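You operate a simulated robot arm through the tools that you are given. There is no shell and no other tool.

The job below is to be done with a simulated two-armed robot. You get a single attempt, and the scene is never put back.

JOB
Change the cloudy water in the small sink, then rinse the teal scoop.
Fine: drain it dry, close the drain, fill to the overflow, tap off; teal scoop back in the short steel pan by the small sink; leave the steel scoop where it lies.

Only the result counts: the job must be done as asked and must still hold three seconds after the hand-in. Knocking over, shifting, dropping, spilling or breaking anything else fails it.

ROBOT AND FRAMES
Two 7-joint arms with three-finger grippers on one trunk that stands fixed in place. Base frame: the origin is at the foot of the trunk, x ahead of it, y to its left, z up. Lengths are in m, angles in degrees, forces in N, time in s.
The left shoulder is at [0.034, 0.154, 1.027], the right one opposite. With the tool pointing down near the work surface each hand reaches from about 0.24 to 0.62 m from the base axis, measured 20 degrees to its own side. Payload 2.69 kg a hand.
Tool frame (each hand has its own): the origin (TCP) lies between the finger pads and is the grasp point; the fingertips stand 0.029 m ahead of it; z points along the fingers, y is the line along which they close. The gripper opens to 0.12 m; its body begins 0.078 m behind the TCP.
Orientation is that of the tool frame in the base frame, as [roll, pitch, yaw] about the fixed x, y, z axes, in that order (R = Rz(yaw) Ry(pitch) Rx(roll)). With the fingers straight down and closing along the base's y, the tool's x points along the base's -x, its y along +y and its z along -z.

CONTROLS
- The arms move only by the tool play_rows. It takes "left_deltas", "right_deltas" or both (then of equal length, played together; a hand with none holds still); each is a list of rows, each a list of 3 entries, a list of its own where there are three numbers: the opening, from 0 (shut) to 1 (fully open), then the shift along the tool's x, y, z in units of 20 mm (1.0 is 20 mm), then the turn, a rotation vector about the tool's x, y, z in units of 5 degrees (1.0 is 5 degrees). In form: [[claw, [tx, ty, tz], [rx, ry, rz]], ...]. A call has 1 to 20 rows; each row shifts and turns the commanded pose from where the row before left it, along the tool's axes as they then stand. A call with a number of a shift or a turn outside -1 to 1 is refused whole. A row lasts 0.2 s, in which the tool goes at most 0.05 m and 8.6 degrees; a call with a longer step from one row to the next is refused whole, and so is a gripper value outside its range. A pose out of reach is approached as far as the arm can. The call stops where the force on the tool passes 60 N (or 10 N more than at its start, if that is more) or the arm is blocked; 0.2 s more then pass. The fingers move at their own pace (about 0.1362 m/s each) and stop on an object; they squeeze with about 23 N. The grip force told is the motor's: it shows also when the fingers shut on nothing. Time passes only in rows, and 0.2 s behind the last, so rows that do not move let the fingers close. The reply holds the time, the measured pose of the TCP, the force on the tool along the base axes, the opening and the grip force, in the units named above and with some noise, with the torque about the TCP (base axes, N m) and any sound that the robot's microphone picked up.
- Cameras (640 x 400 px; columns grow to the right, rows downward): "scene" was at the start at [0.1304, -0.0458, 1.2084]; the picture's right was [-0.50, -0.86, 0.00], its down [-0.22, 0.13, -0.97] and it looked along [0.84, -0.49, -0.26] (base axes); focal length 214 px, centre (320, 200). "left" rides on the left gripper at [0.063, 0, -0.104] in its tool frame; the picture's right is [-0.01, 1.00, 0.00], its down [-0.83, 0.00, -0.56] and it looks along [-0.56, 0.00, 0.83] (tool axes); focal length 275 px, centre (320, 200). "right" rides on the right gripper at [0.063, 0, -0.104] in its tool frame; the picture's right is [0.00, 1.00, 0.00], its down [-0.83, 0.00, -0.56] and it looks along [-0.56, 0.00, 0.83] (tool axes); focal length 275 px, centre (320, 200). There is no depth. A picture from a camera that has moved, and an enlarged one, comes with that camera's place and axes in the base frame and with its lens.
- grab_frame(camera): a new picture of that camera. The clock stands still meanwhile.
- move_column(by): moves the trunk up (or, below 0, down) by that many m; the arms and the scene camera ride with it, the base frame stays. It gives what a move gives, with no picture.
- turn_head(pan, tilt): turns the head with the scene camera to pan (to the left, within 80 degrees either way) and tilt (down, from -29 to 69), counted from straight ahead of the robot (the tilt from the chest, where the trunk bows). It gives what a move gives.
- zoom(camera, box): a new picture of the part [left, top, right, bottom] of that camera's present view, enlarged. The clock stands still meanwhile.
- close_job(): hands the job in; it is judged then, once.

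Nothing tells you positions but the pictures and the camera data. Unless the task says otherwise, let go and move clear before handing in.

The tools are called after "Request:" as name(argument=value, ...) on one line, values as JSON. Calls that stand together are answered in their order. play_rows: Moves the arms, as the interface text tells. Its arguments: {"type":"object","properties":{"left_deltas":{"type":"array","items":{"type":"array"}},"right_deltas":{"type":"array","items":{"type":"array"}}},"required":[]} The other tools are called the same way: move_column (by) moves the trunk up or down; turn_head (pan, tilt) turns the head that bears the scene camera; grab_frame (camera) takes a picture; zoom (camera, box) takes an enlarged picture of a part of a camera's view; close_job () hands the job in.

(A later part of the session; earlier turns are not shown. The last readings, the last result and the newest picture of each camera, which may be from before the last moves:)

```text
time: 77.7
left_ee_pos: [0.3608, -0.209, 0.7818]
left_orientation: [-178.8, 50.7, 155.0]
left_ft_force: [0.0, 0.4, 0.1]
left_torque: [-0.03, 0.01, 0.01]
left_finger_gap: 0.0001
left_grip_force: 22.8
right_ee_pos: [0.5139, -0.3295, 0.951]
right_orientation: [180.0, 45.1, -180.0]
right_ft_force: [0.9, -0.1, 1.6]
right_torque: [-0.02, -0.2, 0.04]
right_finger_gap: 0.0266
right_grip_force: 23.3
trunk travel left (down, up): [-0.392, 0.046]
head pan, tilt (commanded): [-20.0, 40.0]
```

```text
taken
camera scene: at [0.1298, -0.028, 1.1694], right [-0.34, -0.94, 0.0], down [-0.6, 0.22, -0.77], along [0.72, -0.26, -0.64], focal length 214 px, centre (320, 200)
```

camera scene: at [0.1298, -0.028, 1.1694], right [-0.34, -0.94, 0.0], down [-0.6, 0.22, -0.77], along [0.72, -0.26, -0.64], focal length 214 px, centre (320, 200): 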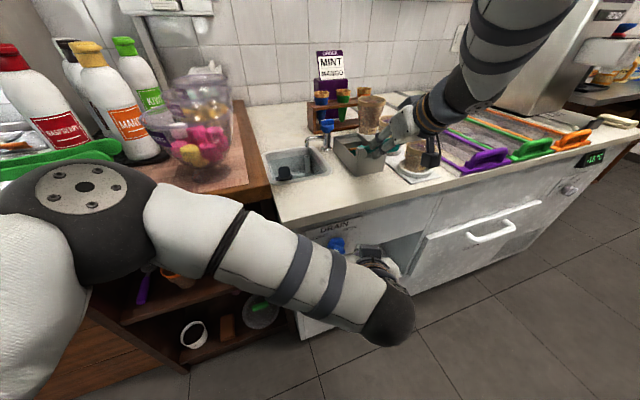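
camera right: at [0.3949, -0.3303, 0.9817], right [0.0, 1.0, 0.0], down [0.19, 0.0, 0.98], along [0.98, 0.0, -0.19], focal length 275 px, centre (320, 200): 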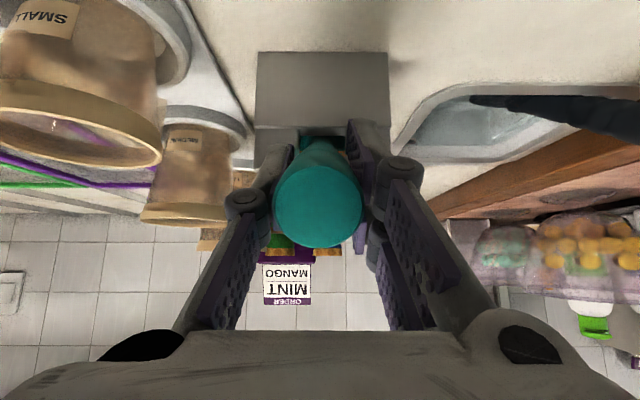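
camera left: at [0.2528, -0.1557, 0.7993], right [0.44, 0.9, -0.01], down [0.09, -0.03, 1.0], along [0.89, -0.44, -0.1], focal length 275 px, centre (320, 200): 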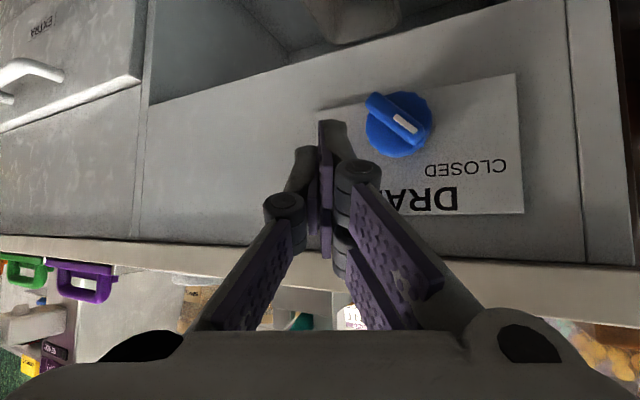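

The handle is gripped with a 27 mm gap. I'll remember this pose for the return and lift straight up.

Request:
play_rows(right_deltas=[[0, [-0.35, 0, -0.35], [0, 0, 0]], [0, [-0.7, 0, -0.7], [0, 0, 0]], [0, [-0.7, 0, -0.7], [0, 0, 0]], [0, [-0.7, 0, -0.7], [0, 0, 0]], [0, [-0.7, 0, -0.7], [0, 0, 0]]])

Request:
grab_frame(camera="right")

Request:
zoom(camera="scene", box=[260, 60, 480, 200])

```text
time: 78.8
left_ee_pos: [0.3612, -0.2097, 0.7822]
left_orientation: [-178.7, 50.7, 155.0]
left_ft_force: [-0.5, -0.5, -0.4]
left_torque: [0.01, 0.0, 0.0]
left_finger_gap: 0.0
left_grip_force: 22.9
right_ee_pos: [0.5149, -0.3378, 1.0335]
right_orientation: [178.3, 44.5, 178.1]
right_ft_force: [0.4, -0.3, -0.9]
right_torque: [-0.02, 0.11, -0.05]
right_finger_gap: 0.0264
right_grip_force: 22.9
trunk travel left (down, up): [-0.392, 0.046]
head pan, tilt (commanded): [-20.0, 40.0]
```

```text
taken
camera right: at [0.3951, -0.3365, 1.0644], right [0.01, 1.0, 0.02], down [0.2, -0.02, 0.98], along [0.98, 0.0, -0.2], focal length 275 px, centre (320, 200)
```

right: 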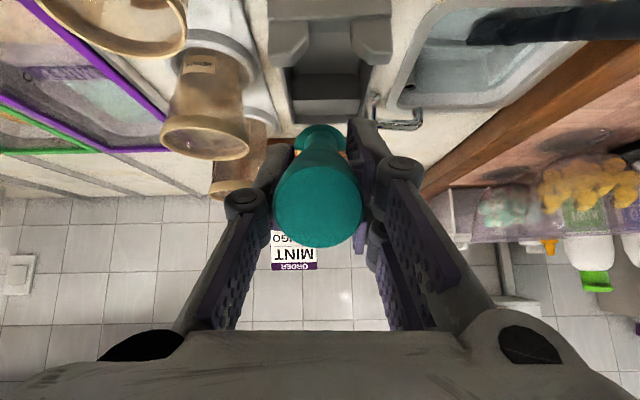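

```text
2.86 times, centred on (370, 130) of scene
camera zoom: at [0.1378, -0.0201, 1.1839], right [-0.24, -0.97, 0.0], down [-0.49, 0.12, -0.87], along [0.84, -0.2, -0.5], focal length 613 px, centre (177, 400)
```

zoom: 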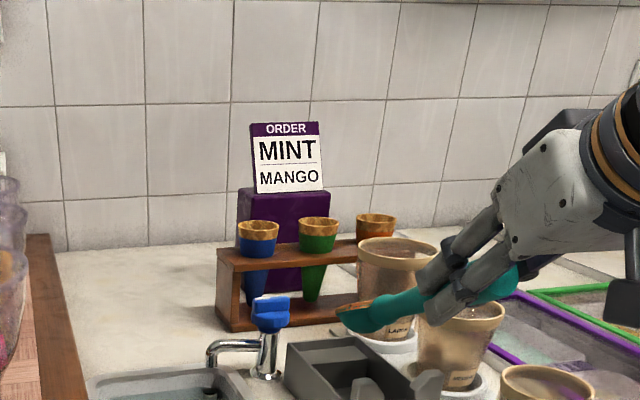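

The scoop is lifted clear of the pan. I'll carry it left toward the sink at this height, in stages.

Request:
play_rows(right_deltas=[[0, [-0.28, 0.8, 0], [0, 0, 0]], [0, [-0.28, 0.8, 0], [0, 0, 0]], [0, [-0.28, 0.8, 0], [0, 0, 0]], [0, [-0.28, 0.8, 0], [0, 0, 0]]])

Request:
zoom(camera="scene", box=[240, 60, 480, 210])

```text
time: 79.8
left_ee_pos: [0.3628, -0.2083, 0.7811]
left_orientation: [-178.9, 50.7, 155.0]
left_ft_force: [0.4, 0.8, 0.4]
left_torque: [0.01, -0.02, -0.01]
left_finger_gap: 0.0
left_grip_force: 22.4
right_ee_pos: [0.5528, -0.2913, 1.0455]
right_orientation: [178.2, 44.4, 178.2]
right_ft_force: [0.0, 0.4, -0.8]
right_torque: [0.0, 0.08, 0.01]
right_finger_gap: 0.0264
right_grip_force: 23.0
right hand out of reach, approached as far as the arm can: row 2, 3, 4
trunk travel left (down, up): [-0.392, 0.046]
head pan, tilt (commanded): [-20.0, 40.0]
```

```text
2.67 times, centred on (360, 135) of scene
camera zoom: at [0.1392, -0.0194, 1.1899], right [-0.22, -0.97, 0.0], down [-0.43, 0.1, -0.9], along [0.87, -0.2, -0.44], focal length 572 px, centre (213, 373)
```

zoom: 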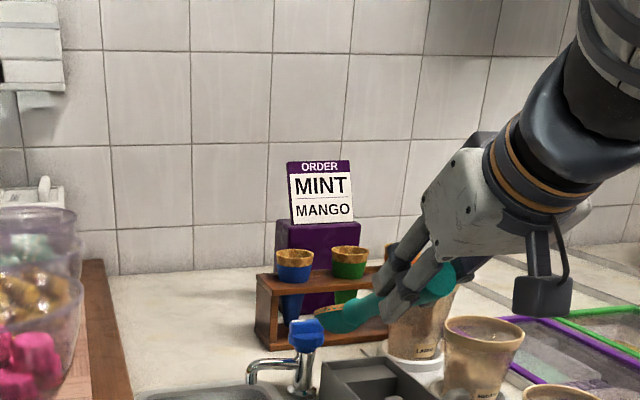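

The arm slid forward a little as it moved in. I'll tip the scoop steeper, which also frees the reach, while raising it and continuing left.

Request:
play_rows(right_deltas=[[0, [-0.35, 0.3, -0.35], [0, 0, 0]], [0, [-0.25, 0.5, -0.33], [0, 1, 0]], [0, [-0.23, 0.6, -0.33], [0, 1, 0]], [0, [-0.2, 0.6, -0.33], [0, 1, 0]], [0, [-0.2, 0.6, -0.35], [0, 1, 0]]])

Request:
zoom(camera="scene", box=[240, 60, 480, 210])

Request:
grab_frame(camera="right")

```text
time: 81.0
left_ee_pos: [0.3609, -0.2079, 0.782]
left_orientation: [-178.8, 50.9, 155.0]
left_ft_force: [1.1, -0.3, -1.4]
left_torque: [0.03, 0.02, 0.01]
left_finger_gap: 0.0003
left_grip_force: 22.4
right_ee_pos: [0.5541, -0.2342, 1.0948]
right_orientation: [-180.0, 25.0, -180.0]
right_ft_force: [-0.3, -0.7, -0.8]
right_torque: [-0.03, 0.1, 0.0]
right_finger_gap: 0.0265
right_grip_force: 22.8
right hand out of reach, approached as far as the arm can: row 1
trunk travel left (down, up): [-0.392, 0.046]
head pan, tilt (commanded): [-20.0, 40.0]
```

```text
2.67 times, centred on (360, 135) of scene
camera zoom: at [0.1308, -0.0288, 1.1722], right [-0.35, -0.94, 0.0], down [-0.57, 0.21, -0.79], along [0.74, -0.28, -0.61], focal length 572 px, centre (213, 373)
```

zoom: 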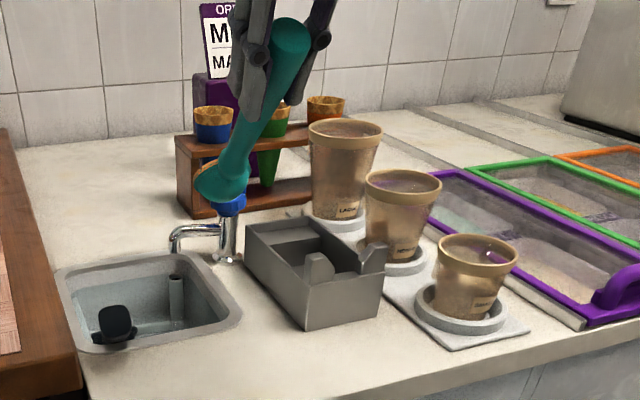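

```text
taken
camera right: at [0.4518, -0.2348, 1.1633], right [0.0, 1.0, 0.0], down [0.52, 0.01, 0.86], along [0.86, 0.0, -0.52], focal length 275 px, centre (320, 200)
```

right: 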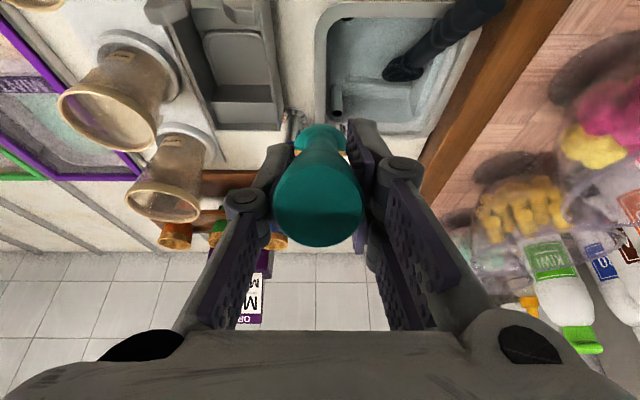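

The scoop now points down at about 47°, level with the sink's right edge. I'll shift left over the open part of the sink and steepen it a bit more.

Request:
play_rows(right_deltas=[[0, [-0.4, 0.8, 0.1], [0, 0.85, 0]], [0, [-0.4, 0.85, 0.1], [0, 0.85, 0]], [0, [-0.4, 0.8, 0.1], [0, 0.85, 0]], [0, [-0.4, 0, 0.1], [0, 0, 0]]])

Request:
zoom(camera="scene", box=[240, 60, 400, 200])

Request:
grab_frame(camera="right")

```text
time: 82.0
left_ee_pos: [0.3617, -0.209, 0.7826]
left_orientation: [-178.8, 50.8, 154.9]
left_ft_force: [1.0, -1.1, -0.4]
left_torque: [-0.01, -0.02, -0.04]
left_finger_gap: 0.0001
left_grip_force: 22.7
right_ee_pos: [0.5693, -0.1886, 1.0862]
right_orientation: [179.9, 12.2, 179.9]
right_ft_force: [0.2, 0.0, -2.0]
right_torque: [0.01, 0.07, -0.01]
right_finger_gap: 0.0262
right_grip_force: 23.3
right hand out of reach, approached as far as the arm can: row 3, 4
trunk travel left (down, up): [-0.392, 0.046]
head pan, tilt (commanded): [-20.0, 40.0]
```

```text
2.86 times, centred on (320, 130) of scene
camera zoom: at [0.1301, -0.0283, 1.1686], right [-0.34, -0.94, 0.0], down [-0.6, 0.22, -0.77], along [0.72, -0.26, -0.64], focal length 613 px, centre (320, 400)
```

zoom: 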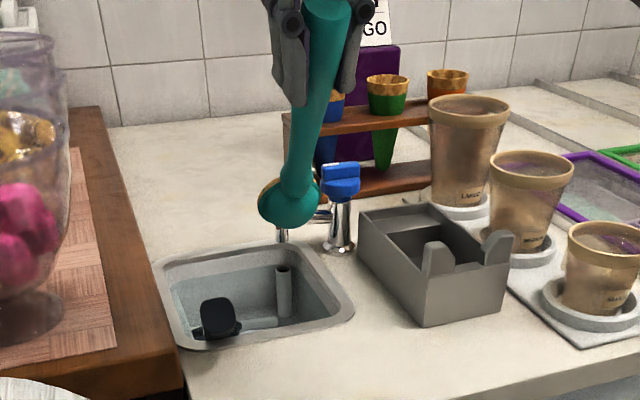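

```text
taken
camera right: at [0.4852, -0.1884, 1.1762], right [0.0, 1.0, 0.0], down [0.7, 0.0, 0.72], along [0.72, 0.0, -0.7], focal length 275 px, centre (320, 200)
```

right: 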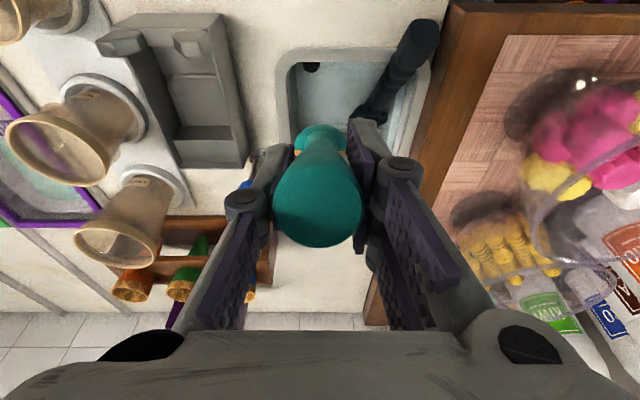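

The scoop hangs over the sink at about 60°, its head near (0.652, -0.188, 0.938). I'll look closely at the sink below before lowering it.

Request:
zoom(camera="right", box=[260, 30, 460, 180])

Request:
zoom(camera="scene", box=[275, 100, 345, 185])

```text
2.67 times, centred on (360, 105) of right
camera zoom: at [0.4852, -0.1884, 1.1762], right [0.0, 1.0, 0.0], down [0.7, 0.0, 0.72], along [0.72, 0.0, -0.7], focal length 734 px, centre (213, 453)
```

zoom: 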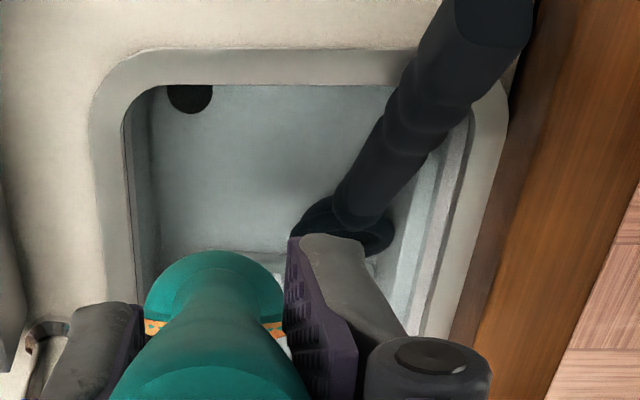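

```text
4.71 times, centred on (310, 142) of scene
camera zoom: at [0.1301, -0.0283, 1.1686], right [-0.34, -0.94, 0.0], down [-0.6, 0.22, -0.77], along [0.72, -0.26, -0.64], focal length 1009 px, centre (367, 471)
```

zoom: 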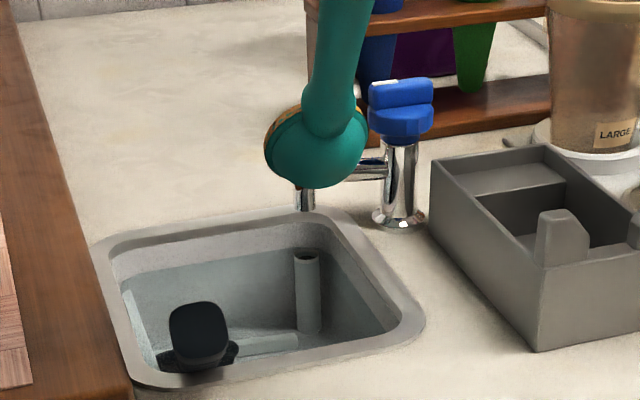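

The path down is clear: drain hole and standpipe are away from it, and the steel scoop's handle is 4 cm to the left. The water surface is near z=0.826 and the bottom near 0.762. I'll lower the scoop's head in.

Request:
play_rows(right_deltas=[[0, [0.05, 0, 0.94], [0, 0, 0]], [0, [0.05, 0, 0.94], [0, 0, 0]], [0, [0.05, 0, 0.94], [0, 0, 0]], [0, [0.05, 0, 0.94], [0, 0, 0]]])

Request:
zoom(camera="scene", box=[265, 90, 345, 190])

```text
time: 83.0
left_ee_pos: [0.3615, -0.2094, 0.7813]
left_orientation: [-178.8, 50.8, 155.0]
left_ft_force: [-0.8, -0.8, 0.1]
left_torque: [-0.04, 0.0, 0.0]
left_finger_gap: 0.0
left_grip_force: 23.0
right_ee_pos: [0.5809, -0.1892, 1.0106]
right_orientation: [-180.0, 12.3, -180.0]
right_ft_force: [-0.2, 0.0, -0.6]
right_torque: [0.02, 0.04, 0.02]
right_finger_gap: 0.0264
right_grip_force: 23.2
trunk travel left (down, up): [-0.392, 0.046]
head pan, tilt (commanded): [-20.0, 40.0]
```

```text
4.00 times, centred on (305, 140) of scene
camera zoom: at [0.1298, -0.0279, 1.1686], right [-0.34, -0.94, 0.0], down [-0.6, 0.22, -0.77], along [0.72, -0.26, -0.64], focal length 858 px, centre (380, 440)
```

zoom: 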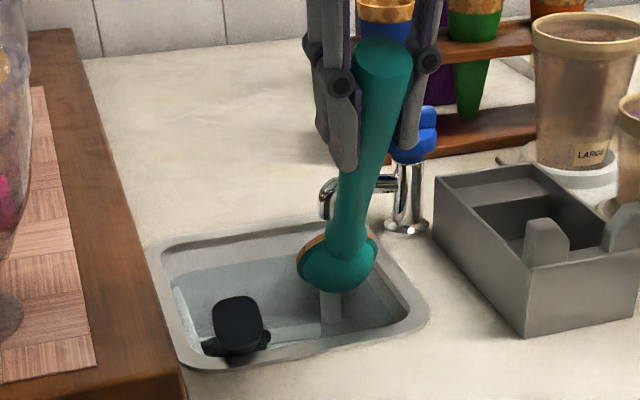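

The head is entering the sink, well clear of the steel scoop and the spout. I'll continue down into the water.

Request:
play_rows(right_deltas=[[0, [0.05, 0, 0.9], [0, 0, 0]], [0, [0.05, 0, 0.9], [0, 0, 0]], [0, [0.05, 0, 0.8], [0, 0, 0]]])

Request:
zoom(camera="scene", box=[265, 90, 345, 190])

Request:
grab_frame(camera="right")

```text
time: 83.8
left_ee_pos: [0.3615, -0.2077, 0.7812]
left_orientation: [-178.8, 50.7, 155.0]
left_ft_force: [0.4, -0.7, 0.0]
left_torque: [0.01, -0.02, -0.01]
left_finger_gap: 0.0
left_grip_force: 22.9
right_ee_pos: [0.5874, -0.1881, 0.9603]
right_orientation: [180.0, 12.3, -179.9]
right_ft_force: [-0.2, 0.2, -1.4]
right_torque: [0.0, 0.05, 0.01]
right_finger_gap: 0.0266
right_grip_force: 23.2
trunk travel left (down, up): [-0.392, 0.046]
head pan, tilt (commanded): [-20.0, 40.0]
```

```text
4.00 times, centred on (305, 140) of scene
camera zoom: at [0.1298, -0.0279, 1.1686], right [-0.34, -0.94, 0.0], down [-0.6, 0.22, -0.77], along [0.72, -0.26, -0.64], focal length 858 px, centre (380, 440)
```

zoom: 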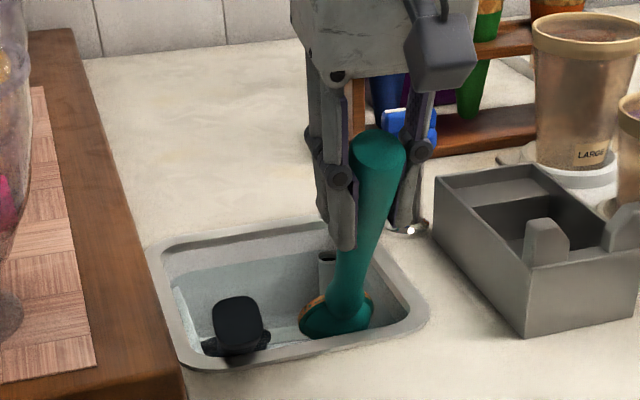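

```text
taken
camera right: at [0.5021, -0.1888, 1.0501], right [0.0, 1.0, 0.0], down [0.69, 0.0, 0.72], along [0.72, 0.0, -0.69], focal length 275 px, centre (320, 200)
```

right: 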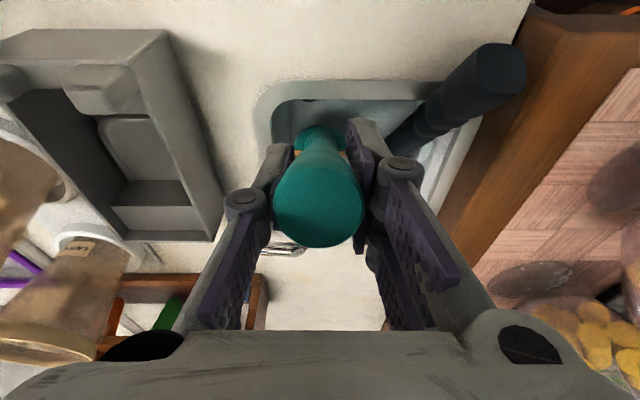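

The head is mostly in the water with no contact force. I'll go another 14 mm deeper, then swish gently.

Request:
play_rows(right_deltas=[[0, [0.03, 0, 0.7], [0, 0, 0]], [0, [0, 0, 0], [0, 0, 0]]])

Request:
zoom(camera="scene", box=[275, 130, 335, 185])

```text
time: 84.5
left_ee_pos: [0.3603, -0.2079, 0.7822]
left_orientation: [-178.8, 50.7, 155.0]
left_ft_force: [0.0, -0.4, 0.6]
left_torque: [0.0, -0.06, -0.03]
left_finger_gap: 0.0001
left_grip_force: 23.7
right_ee_pos: [0.5913, -0.1853, 0.9461]
right_orientation: [-179.9, 12.2, -179.9]
right_ft_force: [0.1, 0.1, -1.0]
right_torque: [0.0, 0.06, -0.03]
right_finger_gap: 0.0266
right_grip_force: 23.0
trunk travel left (down, up): [-0.392, 0.046]
head pan, tilt (commanded): [-20.0, 40.0]
```

```text
7.27 times, centred on (305, 158) of scene
camera zoom: at [0.1296, -0.0279, 1.1687], right [-0.34, -0.94, 0.0], down [-0.6, 0.22, -0.77], along [0.72, -0.26, -0.64], focal length 1560 px, centre (429, 509)
```

zoom: 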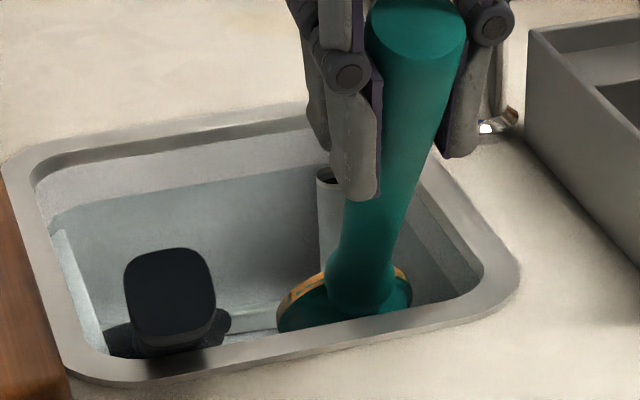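

The head is now fully under the clear water. I'll swish it gently from side to side for a few seconds.

Request:
play_rows(right_deltas=[[0, [0, 0.4, 0], [0, 0, 0]], [0, [0, 0.4, 0], [0, 0, 0]], [0, [0, -0.4, 0], [0, 0, 0]], [0, [0, -0.4, 0], [0, 0, 0]], [0, [0, 0.4, 0], [0, 0, 0]], [0, [0, 0.4, 0], [0, 0, 0]], [0, [0, -0.4, 0], [0, 0, 0]], [0, [0, -0.4, 0], [0, 0, 0]], [0, [0, 0.4, 0], [0, 0, 0]], [0, [0, 0.4, 0], [0, 0, 0]], [0, [0, -0.4, 0], [0, 0, 0]], [0, [0, -0.4, 0], [0, 0, 0]]])

Request:
zoom(camera="scene", box=[275, 130, 335, 185])

```text
time: 87.0
left_ee_pos: [0.361, -0.2092, 0.7827]
left_orientation: [-178.7, 50.7, 155.1]
left_ft_force: [0.9, 0.1, -0.3]
left_torque: [0.03, -0.02, 0.03]
left_finger_gap: 0.0
left_grip_force: 23.1
right_ee_pos: [0.5899, -0.1881, 0.9464]
right_orientation: [179.9, 12.1, 180.0]
right_ft_force: [0.6, -0.9, -0.5]
right_torque: [0.04, 0.03, 0.02]
right_finger_gap: 0.0264
right_grip_force: 22.4
trunk travel left (down, up): [-0.392, 0.046]
head pan, tilt (commanded): [-20.0, 40.0]
```

```text
7.27 times, centred on (305, 158) of scene
camera zoom: at [0.1297, -0.028, 1.1687], right [-0.34, -0.94, 0.0], down [-0.6, 0.22, -0.77], along [0.72, -0.26, -0.64], focal length 1560 px, centre (429, 509)
```

zoom: 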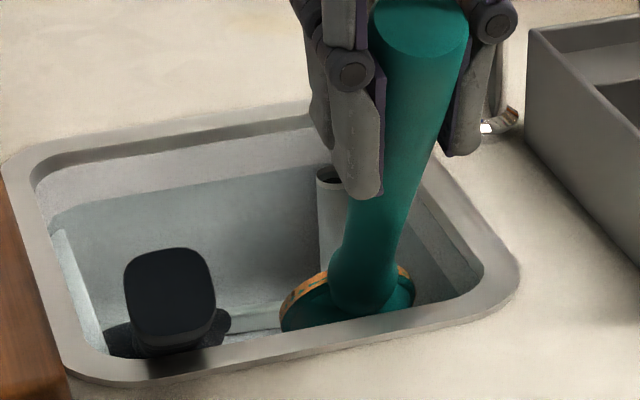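

I'll check whether the orange residue is coming off.

Request:
zoom(camera="scene", box=[295, 155, 325, 180])

Request:
zoom(camera="right", box=[270, 90, 370, 170])

```text
16.00 times, centred on (310, 168) of scene
camera zoom: at [0.1297, -0.028, 1.1687], right [-0.34, -0.94, 0.0], down [-0.6, 0.22, -0.77], along [0.72, -0.26, -0.64], focal length 3432 px, centre (480, 720)
```

zoom: 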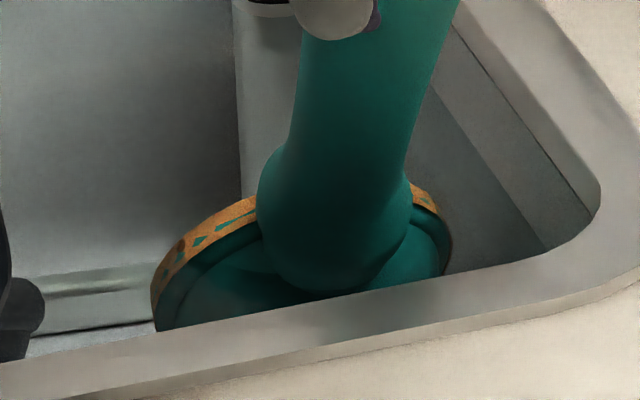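

```text
5.00 times, centred on (320, 130) of right
camera zoom: at [0.5056, -0.1883, 1.0364], right [0.0, 1.0, 0.0], down [0.69, 0.0, 0.72], along [0.72, 0.0, -0.69], focal length 1376 px, centre (320, 550)
```

zoom: 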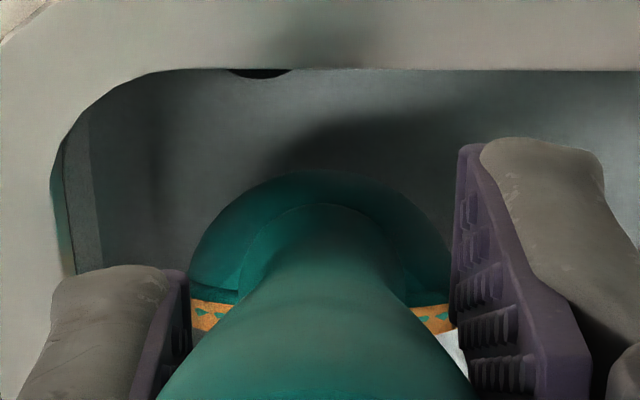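

The ring still shows orange. I'll swish for a few more seconds, with some up-and-down motion as well, and compare.

Request:
play_rows(right_deltas=[[0, [0, 0.5, 0], [0, 0, 0]], [0, [0, 0.5, 0], [0, 0, 0]], [0, [0, -0.5, -0.3], [0, 0, 0]], [0, [0, -0.5, 0.3], [0, 0, 0]], [0, [0, 0.5, 0.1], [0, 0, 0]], [0, [0, 0.5, 0], [0, 0, 0]], [0, [0, -0.5, -0.3], [0, 0, 0]], [0, [0, -0.5, 0.3], [0, 0, 0]], [0, [0, 0.5, 0], [0, 0, 0]], [0, [0, 0.5, 0], [0, 0, 0]], [0, [0, -0.5, 0], [0, 0, 0]], [0, [0, -0.5, 0], [0, 0, 0]], [0, [0, 0.5, 0], [0, 0, 0]], [0, [0, 0.5, 0], [0, 0, 0]], [0, [0, -0.5, 0], [0, 0, 0]], [0, [0, -0.5, 0], [0, 0, 0]]])

Request:
zoom(camera="scene", box=[295, 155, 325, 180])

Request:
zoom(camera="scene", box=[265, 90, 345, 190])

```text
time: 90.5
left_ee_pos: [0.3607, -0.209, 0.7824]
left_orientation: [-178.9, 50.7, 155.0]
left_ft_force: [-0.4, 0.4, 0.1]
left_torque: [0.0, 0.02, 0.01]
left_finger_gap: 0.0
left_grip_force: 22.6
right_ee_pos: [0.592, -0.187, 0.9439]
right_orientation: [-179.9, 12.2, -180.0]
right_ft_force: [-0.3, -0.1, -1.3]
right_torque: [-0.02, 0.05, -0.02]
right_finger_gap: 0.0266
right_grip_force: 23.2
trunk travel left (down, up): [-0.392, 0.046]
head pan, tilt (commanded): [-20.0, 40.0]
```

```text
16.00 times, centred on (310, 168) of scene
camera zoom: at [0.1297, -0.028, 1.1687], right [-0.34, -0.94, 0.0], down [-0.6, 0.22, -0.77], along [0.72, -0.26, -0.64], focal length 3432 px, centre (480, 720)
```

zoom: 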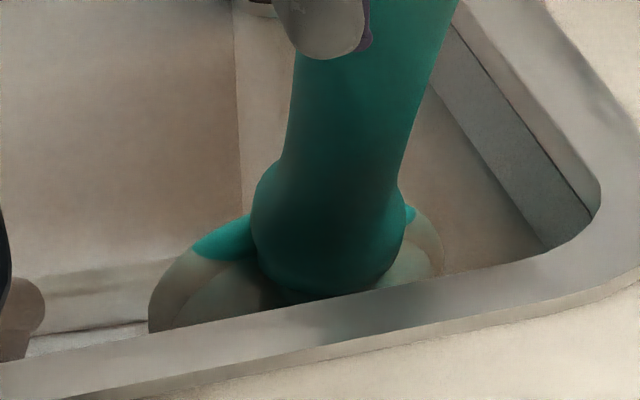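

```text
4.00 times, centred on (305, 140) of scene
camera zoom: at [0.1297, -0.028, 1.1687], right [-0.34, -0.94, 0.0], down [-0.6, 0.22, -0.77], along [0.72, -0.26, -0.64], focal length 858 px, centre (380, 440)
```

zoom: 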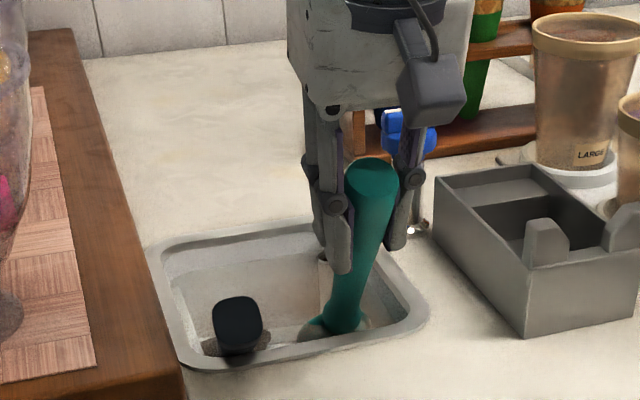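

The orange residue is gone and the scoop is clean teal, but what came off has tinted the fresh water. I'll lift the scoop straight out and inspect both.

Request:
play_rows(right_deltas=[[0, [-0.05, 0, -0.6], [0, 0, 0]], [0, [-0.05, 0, -0.9], [0, 0, 0]], [0, [-0.05, 0, -0.94], [0, 0, 0]], [0, [-0.05, 0, -0.94], [0, 0, 0]], [0, [-0.05, 0, -0.94], [0, 0, 0]], [0, [-0.05, 0, -0.94], [0, 0, 0]], [0, [-0.05, 0, -0.94], [0, 0, 0]]])

Request:
zoom(camera="scene", box=[265, 90, 345, 190])

Request:
zoom(camera="right", box=[260, 40, 440, 180])

```text
time: 92.0
left_ee_pos: [0.3614, -0.2077, 0.7826]
left_orientation: [-178.9, 50.7, 155.0]
left_ft_force: [0.2, 0.3, 1.2]
left_torque: [0.01, -0.04, 0.02]
left_finger_gap: 0.0
left_grip_force: 23.0
right_ee_pos: [0.5721, -0.186, 1.0646]
right_orientation: [179.9, 12.2, 179.9]
right_ft_force: [0.4, -0.8, -1.9]
right_torque: [0.02, 0.02, 0.0]
right_finger_gap: 0.0265
right_grip_force: 22.7
trunk travel left (down, up): [-0.392, 0.046]
head pan, tilt (commanded): [-20.0, 40.0]
```

```text
4.00 times, centred on (305, 140) of scene
camera zoom: at [0.1297, -0.0279, 1.1687], right [-0.34, -0.94, 0.0], down [-0.6, 0.22, -0.77], along [0.72, -0.26, -0.64], focal length 858 px, centre (380, 440)
```

zoom: 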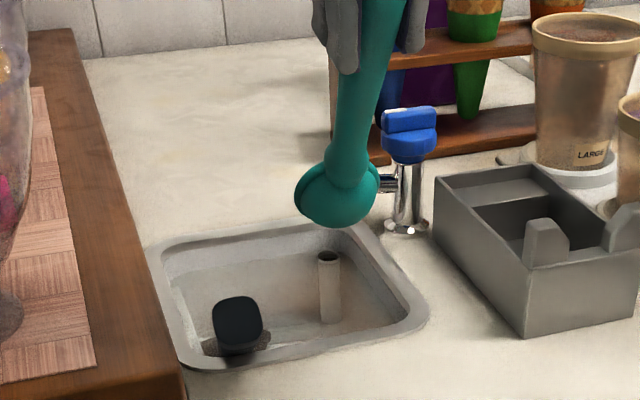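

```text
2.86 times, centred on (350, 110) of right
camera zoom: at [0.4873, -0.1874, 1.1554], right [0.0, 1.0, 0.0], down [0.69, 0.0, 0.72], along [0.72, 0.0, -0.69], focal length 786 px, centre (234, 457)
```

zoom: 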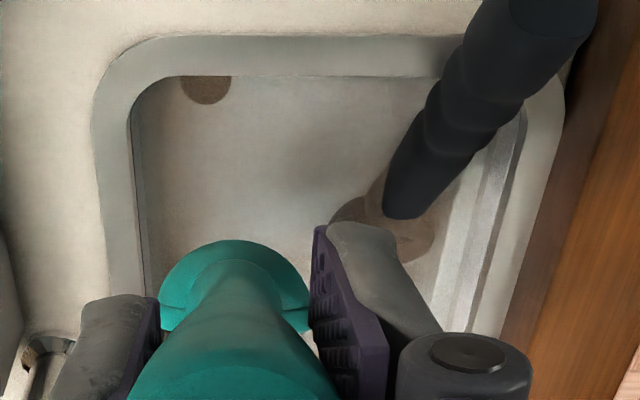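

The scoop is clean all over, but the water is as cloudy as before from its residue. I'll first return the scoop to the pan, then flush the sink with fresh water over the overflow so it ends clear. Now I'm retracing the path back toward the pan.

Request:
play_rows(right_deltas=[[0, [-0.1, 0, -0.9], [0, 0, 0]], [0, [0.08, -0.8, -0.45], [0, -0.87, 0]], [0, [0.08, -0.8, -0.3], [0, -0.87, 0]], [0, [0.08, -0.8, -0.2], [0, -0.87, 0]]])

Request:
zoom(camera="scene", box=[240, 50, 420, 200])

```text
time: 93.0
left_ee_pos: [0.3609, -0.2064, 0.7809]
left_orientation: [-178.7, 50.9, 155.1]
left_ft_force: [-0.5, 0.5, 0.3]
left_torque: [-0.03, -0.02, -0.04]
left_finger_gap: 0.0
left_grip_force: 22.7
right_ee_pos: [0.5577, -0.2353, 1.103]
right_orientation: [-180.0, 25.4, 180.0]
right_ft_force: [0.1, -1.1, -0.1]
right_torque: [0.04, 0.06, 0.01]
right_finger_gap: 0.0265
right_grip_force: 22.4
trunk travel left (down, up): [-0.392, 0.046]
head pan, tilt (commanded): [-20.0, 40.0]
```

```text
2.67 times, centred on (330, 125) of scene
camera zoom: at [0.1301, -0.026, 1.1695], right [-0.33, -0.94, 0.0], down [-0.6, 0.21, -0.77], along [0.73, -0.26, -0.64], focal length 572 px, centre (293, 400)
```

zoom: 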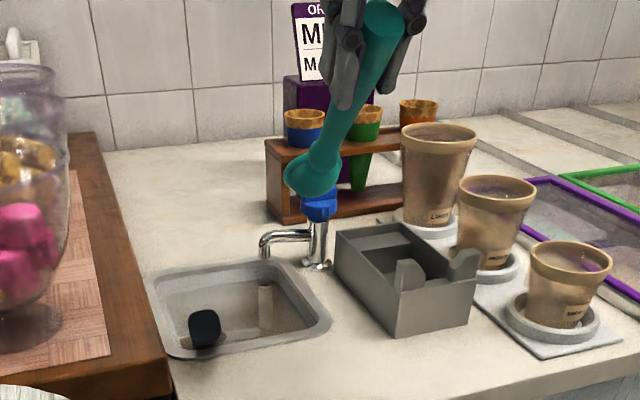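

Clear so far. I'll continue right and tip the scoop back to its resting tilt.

Request:
play_rows(right_deltas=[[0, [0.3, -0.7, 0.1], [0, -1, 0]], [0, [0.3, -0.7, 0.1], [0, -1, 0]], [0, [0.3, -0.8, 0.1], [0, -1, 0]], [0, [0.3, -0.8, 0.1], [0, -0.95, 0]]])

Request:
zoom(camera="scene", box=[240, 50, 480, 210])

```text
time: 94.0
left_ee_pos: [0.3605, -0.2079, 0.7824]
left_orientation: [-178.8, 50.7, 155.1]
left_ft_force: [0.0, -1.2, 0.4]
left_torque: [0.02, 0.01, -0.02]
left_finger_gap: 0.0001
left_grip_force: 22.5
right_ee_pos: [0.5469, -0.2985, 1.0814]
right_orientation: [179.9, 45.2, 180.0]
right_ft_force: [1.0, -0.3, -1.3]
right_torque: [0.03, 0.07, 0.04]
right_finger_gap: 0.0266
right_grip_force: 23.0
right hand out of reach, approached as far as the arm can: row 4
trunk travel left (down, up): [-0.392, 0.046]
head pan, tilt (commanded): [-20.0, 40.0]
```

```text
2.50 times, centred on (360, 130) of scene
camera zoom: at [0.1341, 0.0095, 1.1683], right [0.1, -0.99, 0.0], down [-0.64, -0.07, -0.76], along [0.76, 0.08, -0.65], focal length 536 px, centre (220, 375)
```

zoom: 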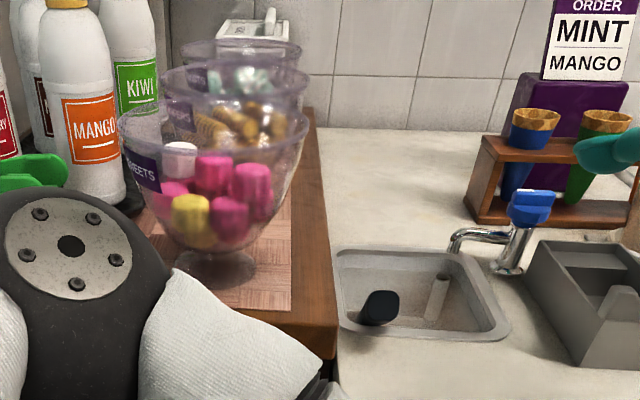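

The tilt is back to 45°. I'll line up over the pan at the pose where I lifted it.

Request:
play_rows(right_deltas=[[0, [0.73, -0.39, 0.15], [0, 0, 0]], [0, [0.73, -0.39, 0.15], [0, 0, 0]], [0, [0.73, -0.39, 0.15], [0, 0, 0]], [0, [0.6, -0.39, 0.15], [0, 0, 0]]])

Request:
grab_frame(camera="right")

Request:
grab_frame(camera="scene")

```text
time: 95.0
left_ee_pos: [0.3611, -0.2083, 0.7813]
left_orientation: [-178.8, 50.7, 155.1]
left_ft_force: [-0.6, 0.5, 0.1]
left_torque: [0.0, 0.02, -0.03]
left_finger_gap: 0.0
left_grip_force: 22.9
right_ee_pos: [0.5182, -0.3298, 1.0329]
right_orientation: [180.0, 44.9, 179.9]
right_ft_force: [-0.3, -0.5, -0.9]
right_torque: [-0.01, 0.08, 0.03]
right_finger_gap: 0.0264
right_grip_force: 23.0
trunk travel left (down, up): [-0.392, 0.046]
head pan, tilt (commanded): [-20.0, 40.0]
```

```text
taken
camera right: at [0.3984, -0.3304, 1.0617], right [0.0, 1.0, 0.0], down [0.19, 0.0, 0.98], along [0.98, 0.0, -0.19], focal length 275 px, centre (320, 200)
```

right: 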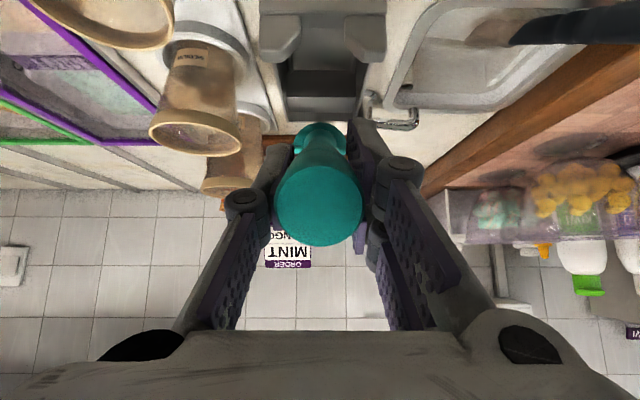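

```text
taken
camera scene: at [0.1355, 0.0014, 1.1702], right [0.0, -1.0, 0.0], down [-0.63, 0.0, -0.78], along [0.78, 0.0, -0.63], focal length 214 px, centre (320, 200)
```

scene: 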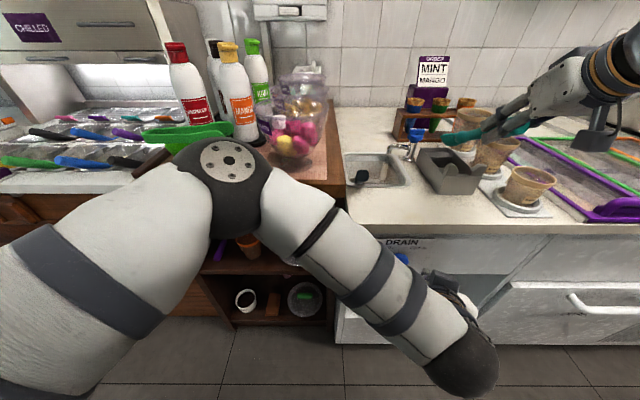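

Aligned over the notch at (0.518, -0.330, 1.033). I'll lower it slowly back into the pan.

Request:
play_rows(right_deltas=[[0, [0.61, 0, 0.55], [0, 0, 0]], [0, [0.61, 0, 0.55], [0, 0, 0]], [0, [0.61, 0, 0.55], [0, 0, 0]], [0, [0.5, 0, 0.45], [0, 0, 0]], [0, [0.35, 0, 0.32], [0, 0, 0]], [0, [0.2, 0, 0.19], [0, 0, 0]]])

Request:
grab_frame(camera="right")

Request:
grab_frame(camera="scene")

```text
time: 96.5
left_ee_pos: [0.3609, -0.2085, 0.7808]
left_orientation: [-178.8, 50.6, 155.0]
left_ft_force: [0.1, 0.0, -0.2]
left_torque: [0.0, 0.01, 0.0]
left_finger_gap: 0.0001
left_grip_force: 23.2
right_ee_pos: [0.5146, -0.3288, 0.9553]
right_orientation: [-180.0, 45.1, 179.9]
right_ft_force: [0.4, -0.2, -1.6]
right_torque: [0.04, 0.07, -0.03]
right_finger_gap: 0.0265
right_grip_force: 22.8
trunk travel left (down, up): [-0.392, 0.046]
head pan, tilt (commanded): [-20.0, 40.0]
```

```text
taken
camera right: at [0.3952, -0.33, 0.9858], right [0.0, 1.0, 0.0], down [0.19, 0.0, 0.98], along [0.98, 0.0, -0.19], focal length 275 px, centre (320, 200)
```

right: 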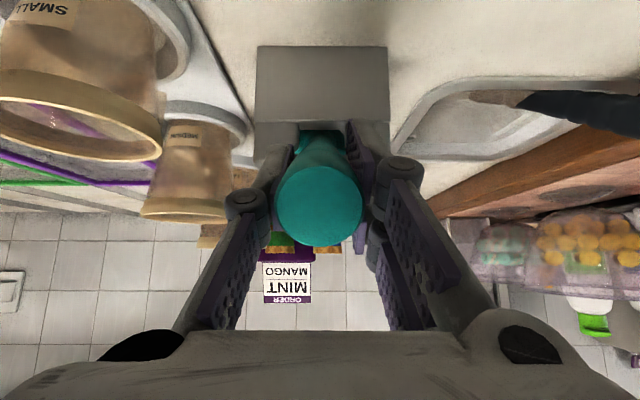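

```text
taken
camera scene: at [0.1321, -0.0229, 1.1702], right [-0.28, -0.96, 0.0], down [-0.6, 0.18, -0.78], along [0.75, -0.22, -0.63], focal length 214 px, centre (320, 200)
```

scene: 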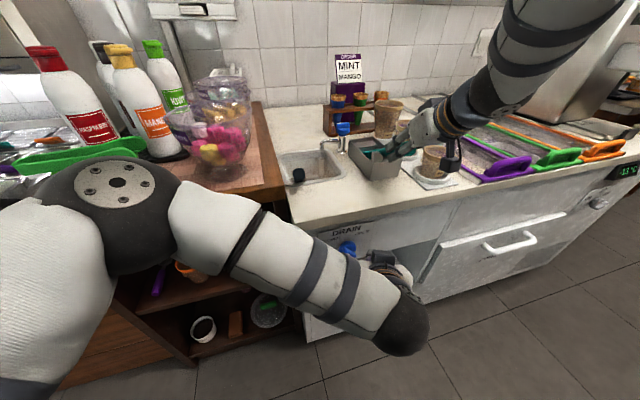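

Nearly down, 4 mm above the original height. I'll settle the last few millimetres and then release.

Request:
play_rows(right_deltas=[[0, [0.1, 0, 0.08], [0, 0, 0]], [0, [0.08, 0, 0.07], [0, 0, 0]], [0, [0, 0, 0], [0, 0, 0]]])

```text
time: 97.2
left_ee_pos: [0.3611, -0.2084, 0.7811]
left_orientation: [-178.9, 50.8, 155.0]
left_ft_force: [0.1, -0.1, 0.9]
left_torque: [-0.01, 0.02, -0.03]
left_finger_gap: 0.0
left_grip_force: 23.4
right_ee_pos: [0.5137, -0.3284, 0.9519]
right_orientation: [-180.0, 45.1, -179.9]
right_ft_force: [0.6, -0.4, 4.8]
right_torque: [-0.02, -0.78, -0.03]
right_finger_gap: 0.0263
right_grip_force: 22.9
trunk travel left (down, up): [-0.392, 0.046]
head pan, tilt (commanded): [-20.0, 40.0]
```

Contact is felt, so the scoop is resting in the pan. I'll open the fingers.

Request:
play_rows(right_deltas=[[0.28, [0, 0, 0], [0, 0, 0]], [0.4, [0, 0, 0], [0, 0, 0]], [0.5, [0, 0, 0], [0, 0, 0]], [0.55, [0, 0, 0], [0, 0, 0]], [0.55, [0, 0, 0], [0, 0, 0]]])

Request:
grab_frame(camera="right")

Request:
zoom(camera="scene", box=[310, 90, 470, 200])

```text
time: 98.5
left_ee_pos: [0.3601, -0.2088, 0.7821]
left_orientation: [-178.8, 50.7, 155.0]
left_ft_force: [0.7, 0.4, 0.7]
left_torque: [0.02, 0.01, -0.03]
left_finger_gap: 0.0001
left_grip_force: 23.3
right_ee_pos: [0.5142, -0.3295, 0.9514]
right_orientation: [-180.0, 45.1, 179.9]
right_ft_force: [-0.3, -0.4, 0.7]
right_torque: [0.02, 0.01, 0.02]
right_finger_gap: 0.0659
right_grip_force: 0.0
trunk travel left (down, up): [-0.392, 0.046]
head pan, tilt (commanded): [-20.0, 40.0]
```

```text
taken
camera right: at [0.3947, -0.3296, 0.9818], right [0.0, 1.0, 0.0], down [0.19, 0.0, 0.98], along [0.98, 0.0, -0.19], focal length 275 px, centre (320, 200)
```

right: 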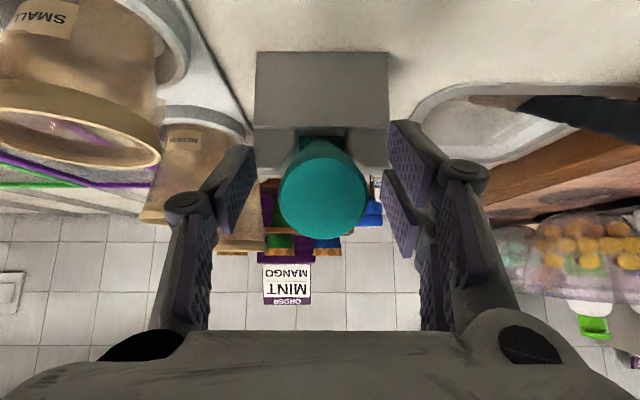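

```text
3.64 times, centred on (390, 145) of scene
camera zoom: at [0.1303, -0.0277, 1.1701], right [-0.34, -0.94, 0.0], down [-0.59, 0.21, -0.78], along [0.73, -0.26, -0.63], focal length 780 px, centre (66, 400)
```

zoom: 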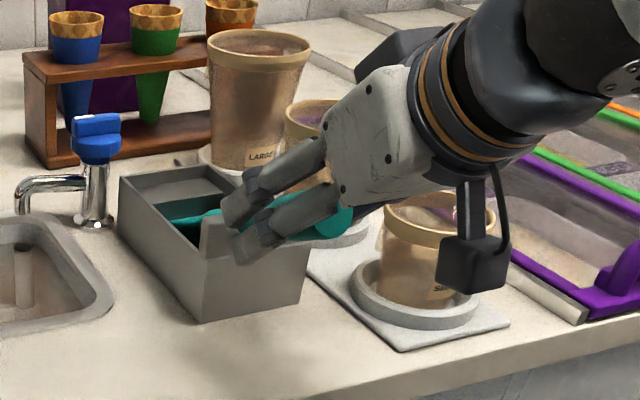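

The scoop sits back in its notch. I'll lift straight up clear of it, close the fingers and return to the tap.

Request:
play_rows(right_deltas=[[0.55, [-0.5, 0, -0.5], [0, 0, 0]], [0.55, [-0.7, 0, -0.7], [0, 0, 0]], [0.55, [-0.7, 0, -0.7], [0, 0, 0]], [0.55, [-0.7, 0, -0.7], [0, 0, 0]], [0.55, [-0.7, 0, -0.7], [0, 0, 0]], [0.3, [-0.35, 0.3, 0.35], [0, 0, 0]]])

Request:
grab_frame(camera="right")

Request:
zoom(camera="scene", box=[260, 60, 480, 200])

```text
time: 99.8
left_ee_pos: [0.3611, -0.2078, 0.7821]
left_orientation: [-178.8, 50.7, 155.0]
left_ft_force: [-0.9, -0.2, 0.2]
left_torque: [-0.02, 0.02, -0.02]
left_finger_gap: 0.0002
left_grip_force: 22.9
right_ee_pos: [0.5241, -0.3281, 1.0384]
right_orientation: [178.5, 44.5, 178.3]
right_ft_force: [-0.1, 0.0, 0.6]
right_torque: [0.0, -0.02, 0.0]
right_finger_gap: 0.036
right_grip_force: 0.1
trunk travel left (down, up): [-0.392, 0.046]
head pan, tilt (commanded): [-20.0, 40.0]
```

```text
taken
camera right: at [0.404, -0.3281, 1.0691], right [0.01, 1.0, 0.02], down [0.2, -0.02, 0.98], along [0.98, 0.0, -0.2], focal length 275 px, centre (320, 200)
```

right: 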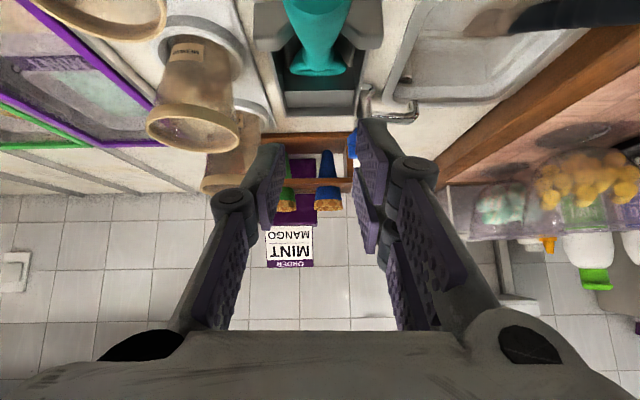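

```text
2.86 times, centred on (370, 130) of scene
camera zoom: at [0.1382, -0.02, 1.1856], right [-0.23, -0.97, 0.0], down [-0.47, 0.11, -0.88], along [0.85, -0.2, -0.48], focal length 613 px, centre (177, 400)
```

zoom: 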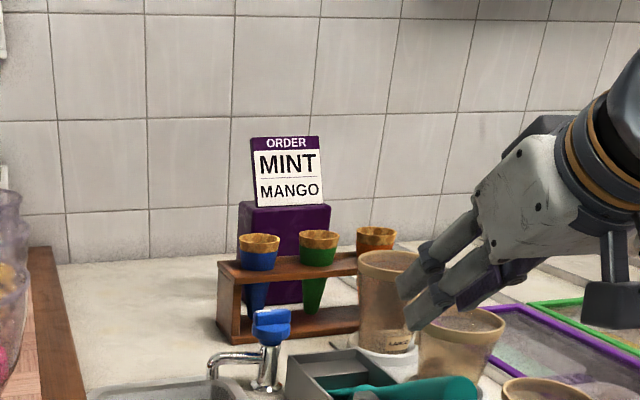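

The scoop rests in the pan. Now I'll take the closed fingers forward over to the tap's left side again.

Request:
play_rows(right_deltas=[[0, [-0.67, 0.52, 0.57], [0, 0, 0]], [0, [-0.67, 0.52, 0.57], [0, 0, 0]], [0, [-0.67, 0.52, 0.57], [0, 0, 0]], [0, [-0.67, 0.52, 0.57], [0, 0, 0]], [0, [-0.67, 0.52, 0.57], [0, 0, 0]], [0, [-0.67, 0.52, 0.57], [0, 0, 0]], [0, [-0.67, 0.52, 0.57], [0, 0, 0]], [0, [-0.67, 0.52, 0.57], [0, 0, 0]]])

Request:
grab_frame(camera="right")

```text
time: 101.7
left_ee_pos: [0.3612, -0.208, 0.7824]
left_orientation: [-178.8, 50.8, 155.1]
left_ft_force: [0.3, 0.2, -0.6]
left_torque: [0.01, -0.02, 0.0]
left_finger_gap: 0.0
left_grip_force: 23.3
right_ee_pos: [0.6634, -0.2401, 1.0573]
right_orientation: [-180.0, 45.0, 179.9]
right_ft_force: [0.8, -0.1, -0.7]
right_torque: [0.01, 0.04, 0.04]
right_finger_gap: 0.0
right_grip_force: 22.7
trunk travel left (down, up): [-0.392, 0.046]
head pan, tilt (commanded): [-20.0, 40.0]
```

```text
taken
camera right: at [0.5452, -0.241, 1.0864], right [0.0, 1.0, 0.0], down [0.19, 0.0, 0.98], along [0.98, 0.0, -0.19], focal length 275 px, centre (320, 200)
```

right: 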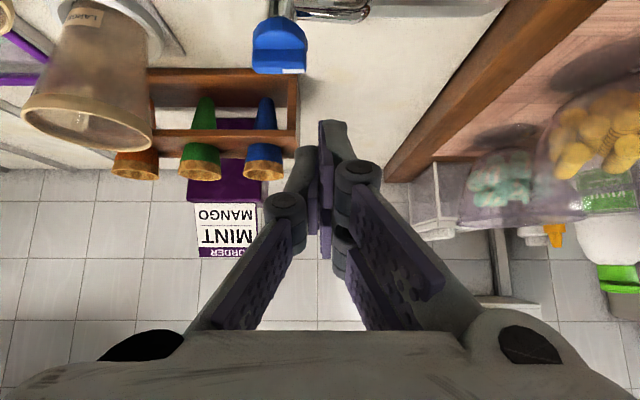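

In place above the tap's near-left. I'll come down in front of the lever end and push it on again.

Request:
play_rows(right_deltas=[[0, [0.68, -0.04, 0.79], [0, 0, 0]], [0, [0.68, -0.04, 0.79], [0, 0, 0]], [0, [0.68, -0.04, 0.79], [0, 0, 0]], [0, [0.68, -0.04, 0.79], [0, 0, 0]], [0, [0.67, 0, 0.78], [0, 0, 0]]])

Request:
grab_frame(camera="right")

```text
time: 102.8
left_ee_pos: [0.3614, -0.2075, 0.7828]
left_orientation: [-178.8, 50.7, 155.1]
left_ft_force: [0.7, 0.2, -0.6]
left_torque: [0.0, 0.05, 0.0]
left_finger_gap: 0.0002
left_grip_force: 22.6
right_ee_pos: [0.6722, -0.2436, 0.9517]
right_orientation: [180.0, 45.0, 179.8]
right_ft_force: [-0.4, 0.6, -0.4]
right_torque: [0.0, -0.04, -0.01]
right_finger_gap: 0.0
right_grip_force: 22.4
trunk travel left (down, up): [-0.392, 0.046]
head pan, tilt (commanded): [-20.0, 40.0]
```

```text
taken
camera right: at [0.5519, -0.2441, 0.9823], right [0.0, 1.0, 0.0], down [0.19, 0.0, 0.98], along [0.98, 0.0, -0.19], focal length 275 px, centre (320, 200)
```

right: 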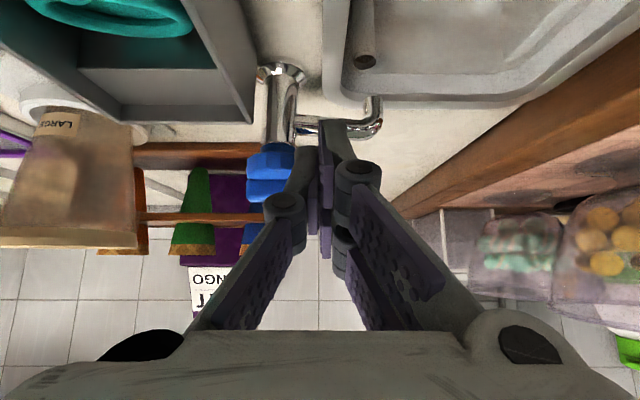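

Same stance as before. I'll push forward to open the tap.

Request:
play_rows(right_deltas=[[0, [-0.354, 0, 0.354], [0, 0, 0]], [0, [-0.354, 0, 0.354], [0, 0, 0]], [0, [-0.354, 0, 0.354], [0, 0, 0]], [0, [-0.354, 0, 0.354], [0, 0, 0]], [0, [-0.354, 0, 0.354], [0, 0, 0]], [0, [-0.354, 0, 0.354], [0, 0, 0]]])

Request:
zoom(camera="scene", box=[265, 90, 365, 190])

```text
time: 104.2
left_ee_pos: [0.3613, -0.2077, 0.7826]
left_orientation: [-178.8, 50.8, 155.0]
left_ft_force: [-0.9, 0.6, 0.2]
left_torque: [-0.02, -0.01, -0.02]
left_finger_gap: 0.0
left_grip_force: 23.1
right_ee_pos: [0.731, -0.2451, 0.9548]
right_orientation: [-180.0, 45.1, 180.0]
right_ft_force: [2.2, -0.6, 3.8]
right_torque: [-0.06, -0.11, 0.0]
right_finger_gap: 0.0
right_grip_force: 23.1
trunk travel left (down, up): [-0.392, 0.046]
head pan, tilt (commanded): [-20.0, 40.0]
```

```text
4.00 times, centred on (315, 140) of scene
camera zoom: at [0.1293, -0.0282, 1.1689], right [-0.34, -0.94, 0.0], down [-0.6, 0.22, -0.77], along [0.72, -0.26, -0.64], focal length 858 px, centre (340, 440)
```

zoom: 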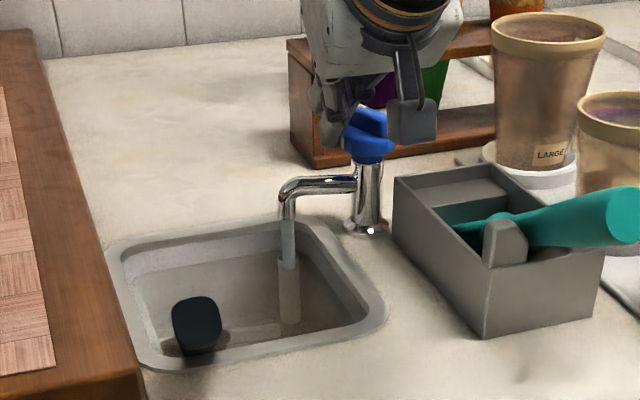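

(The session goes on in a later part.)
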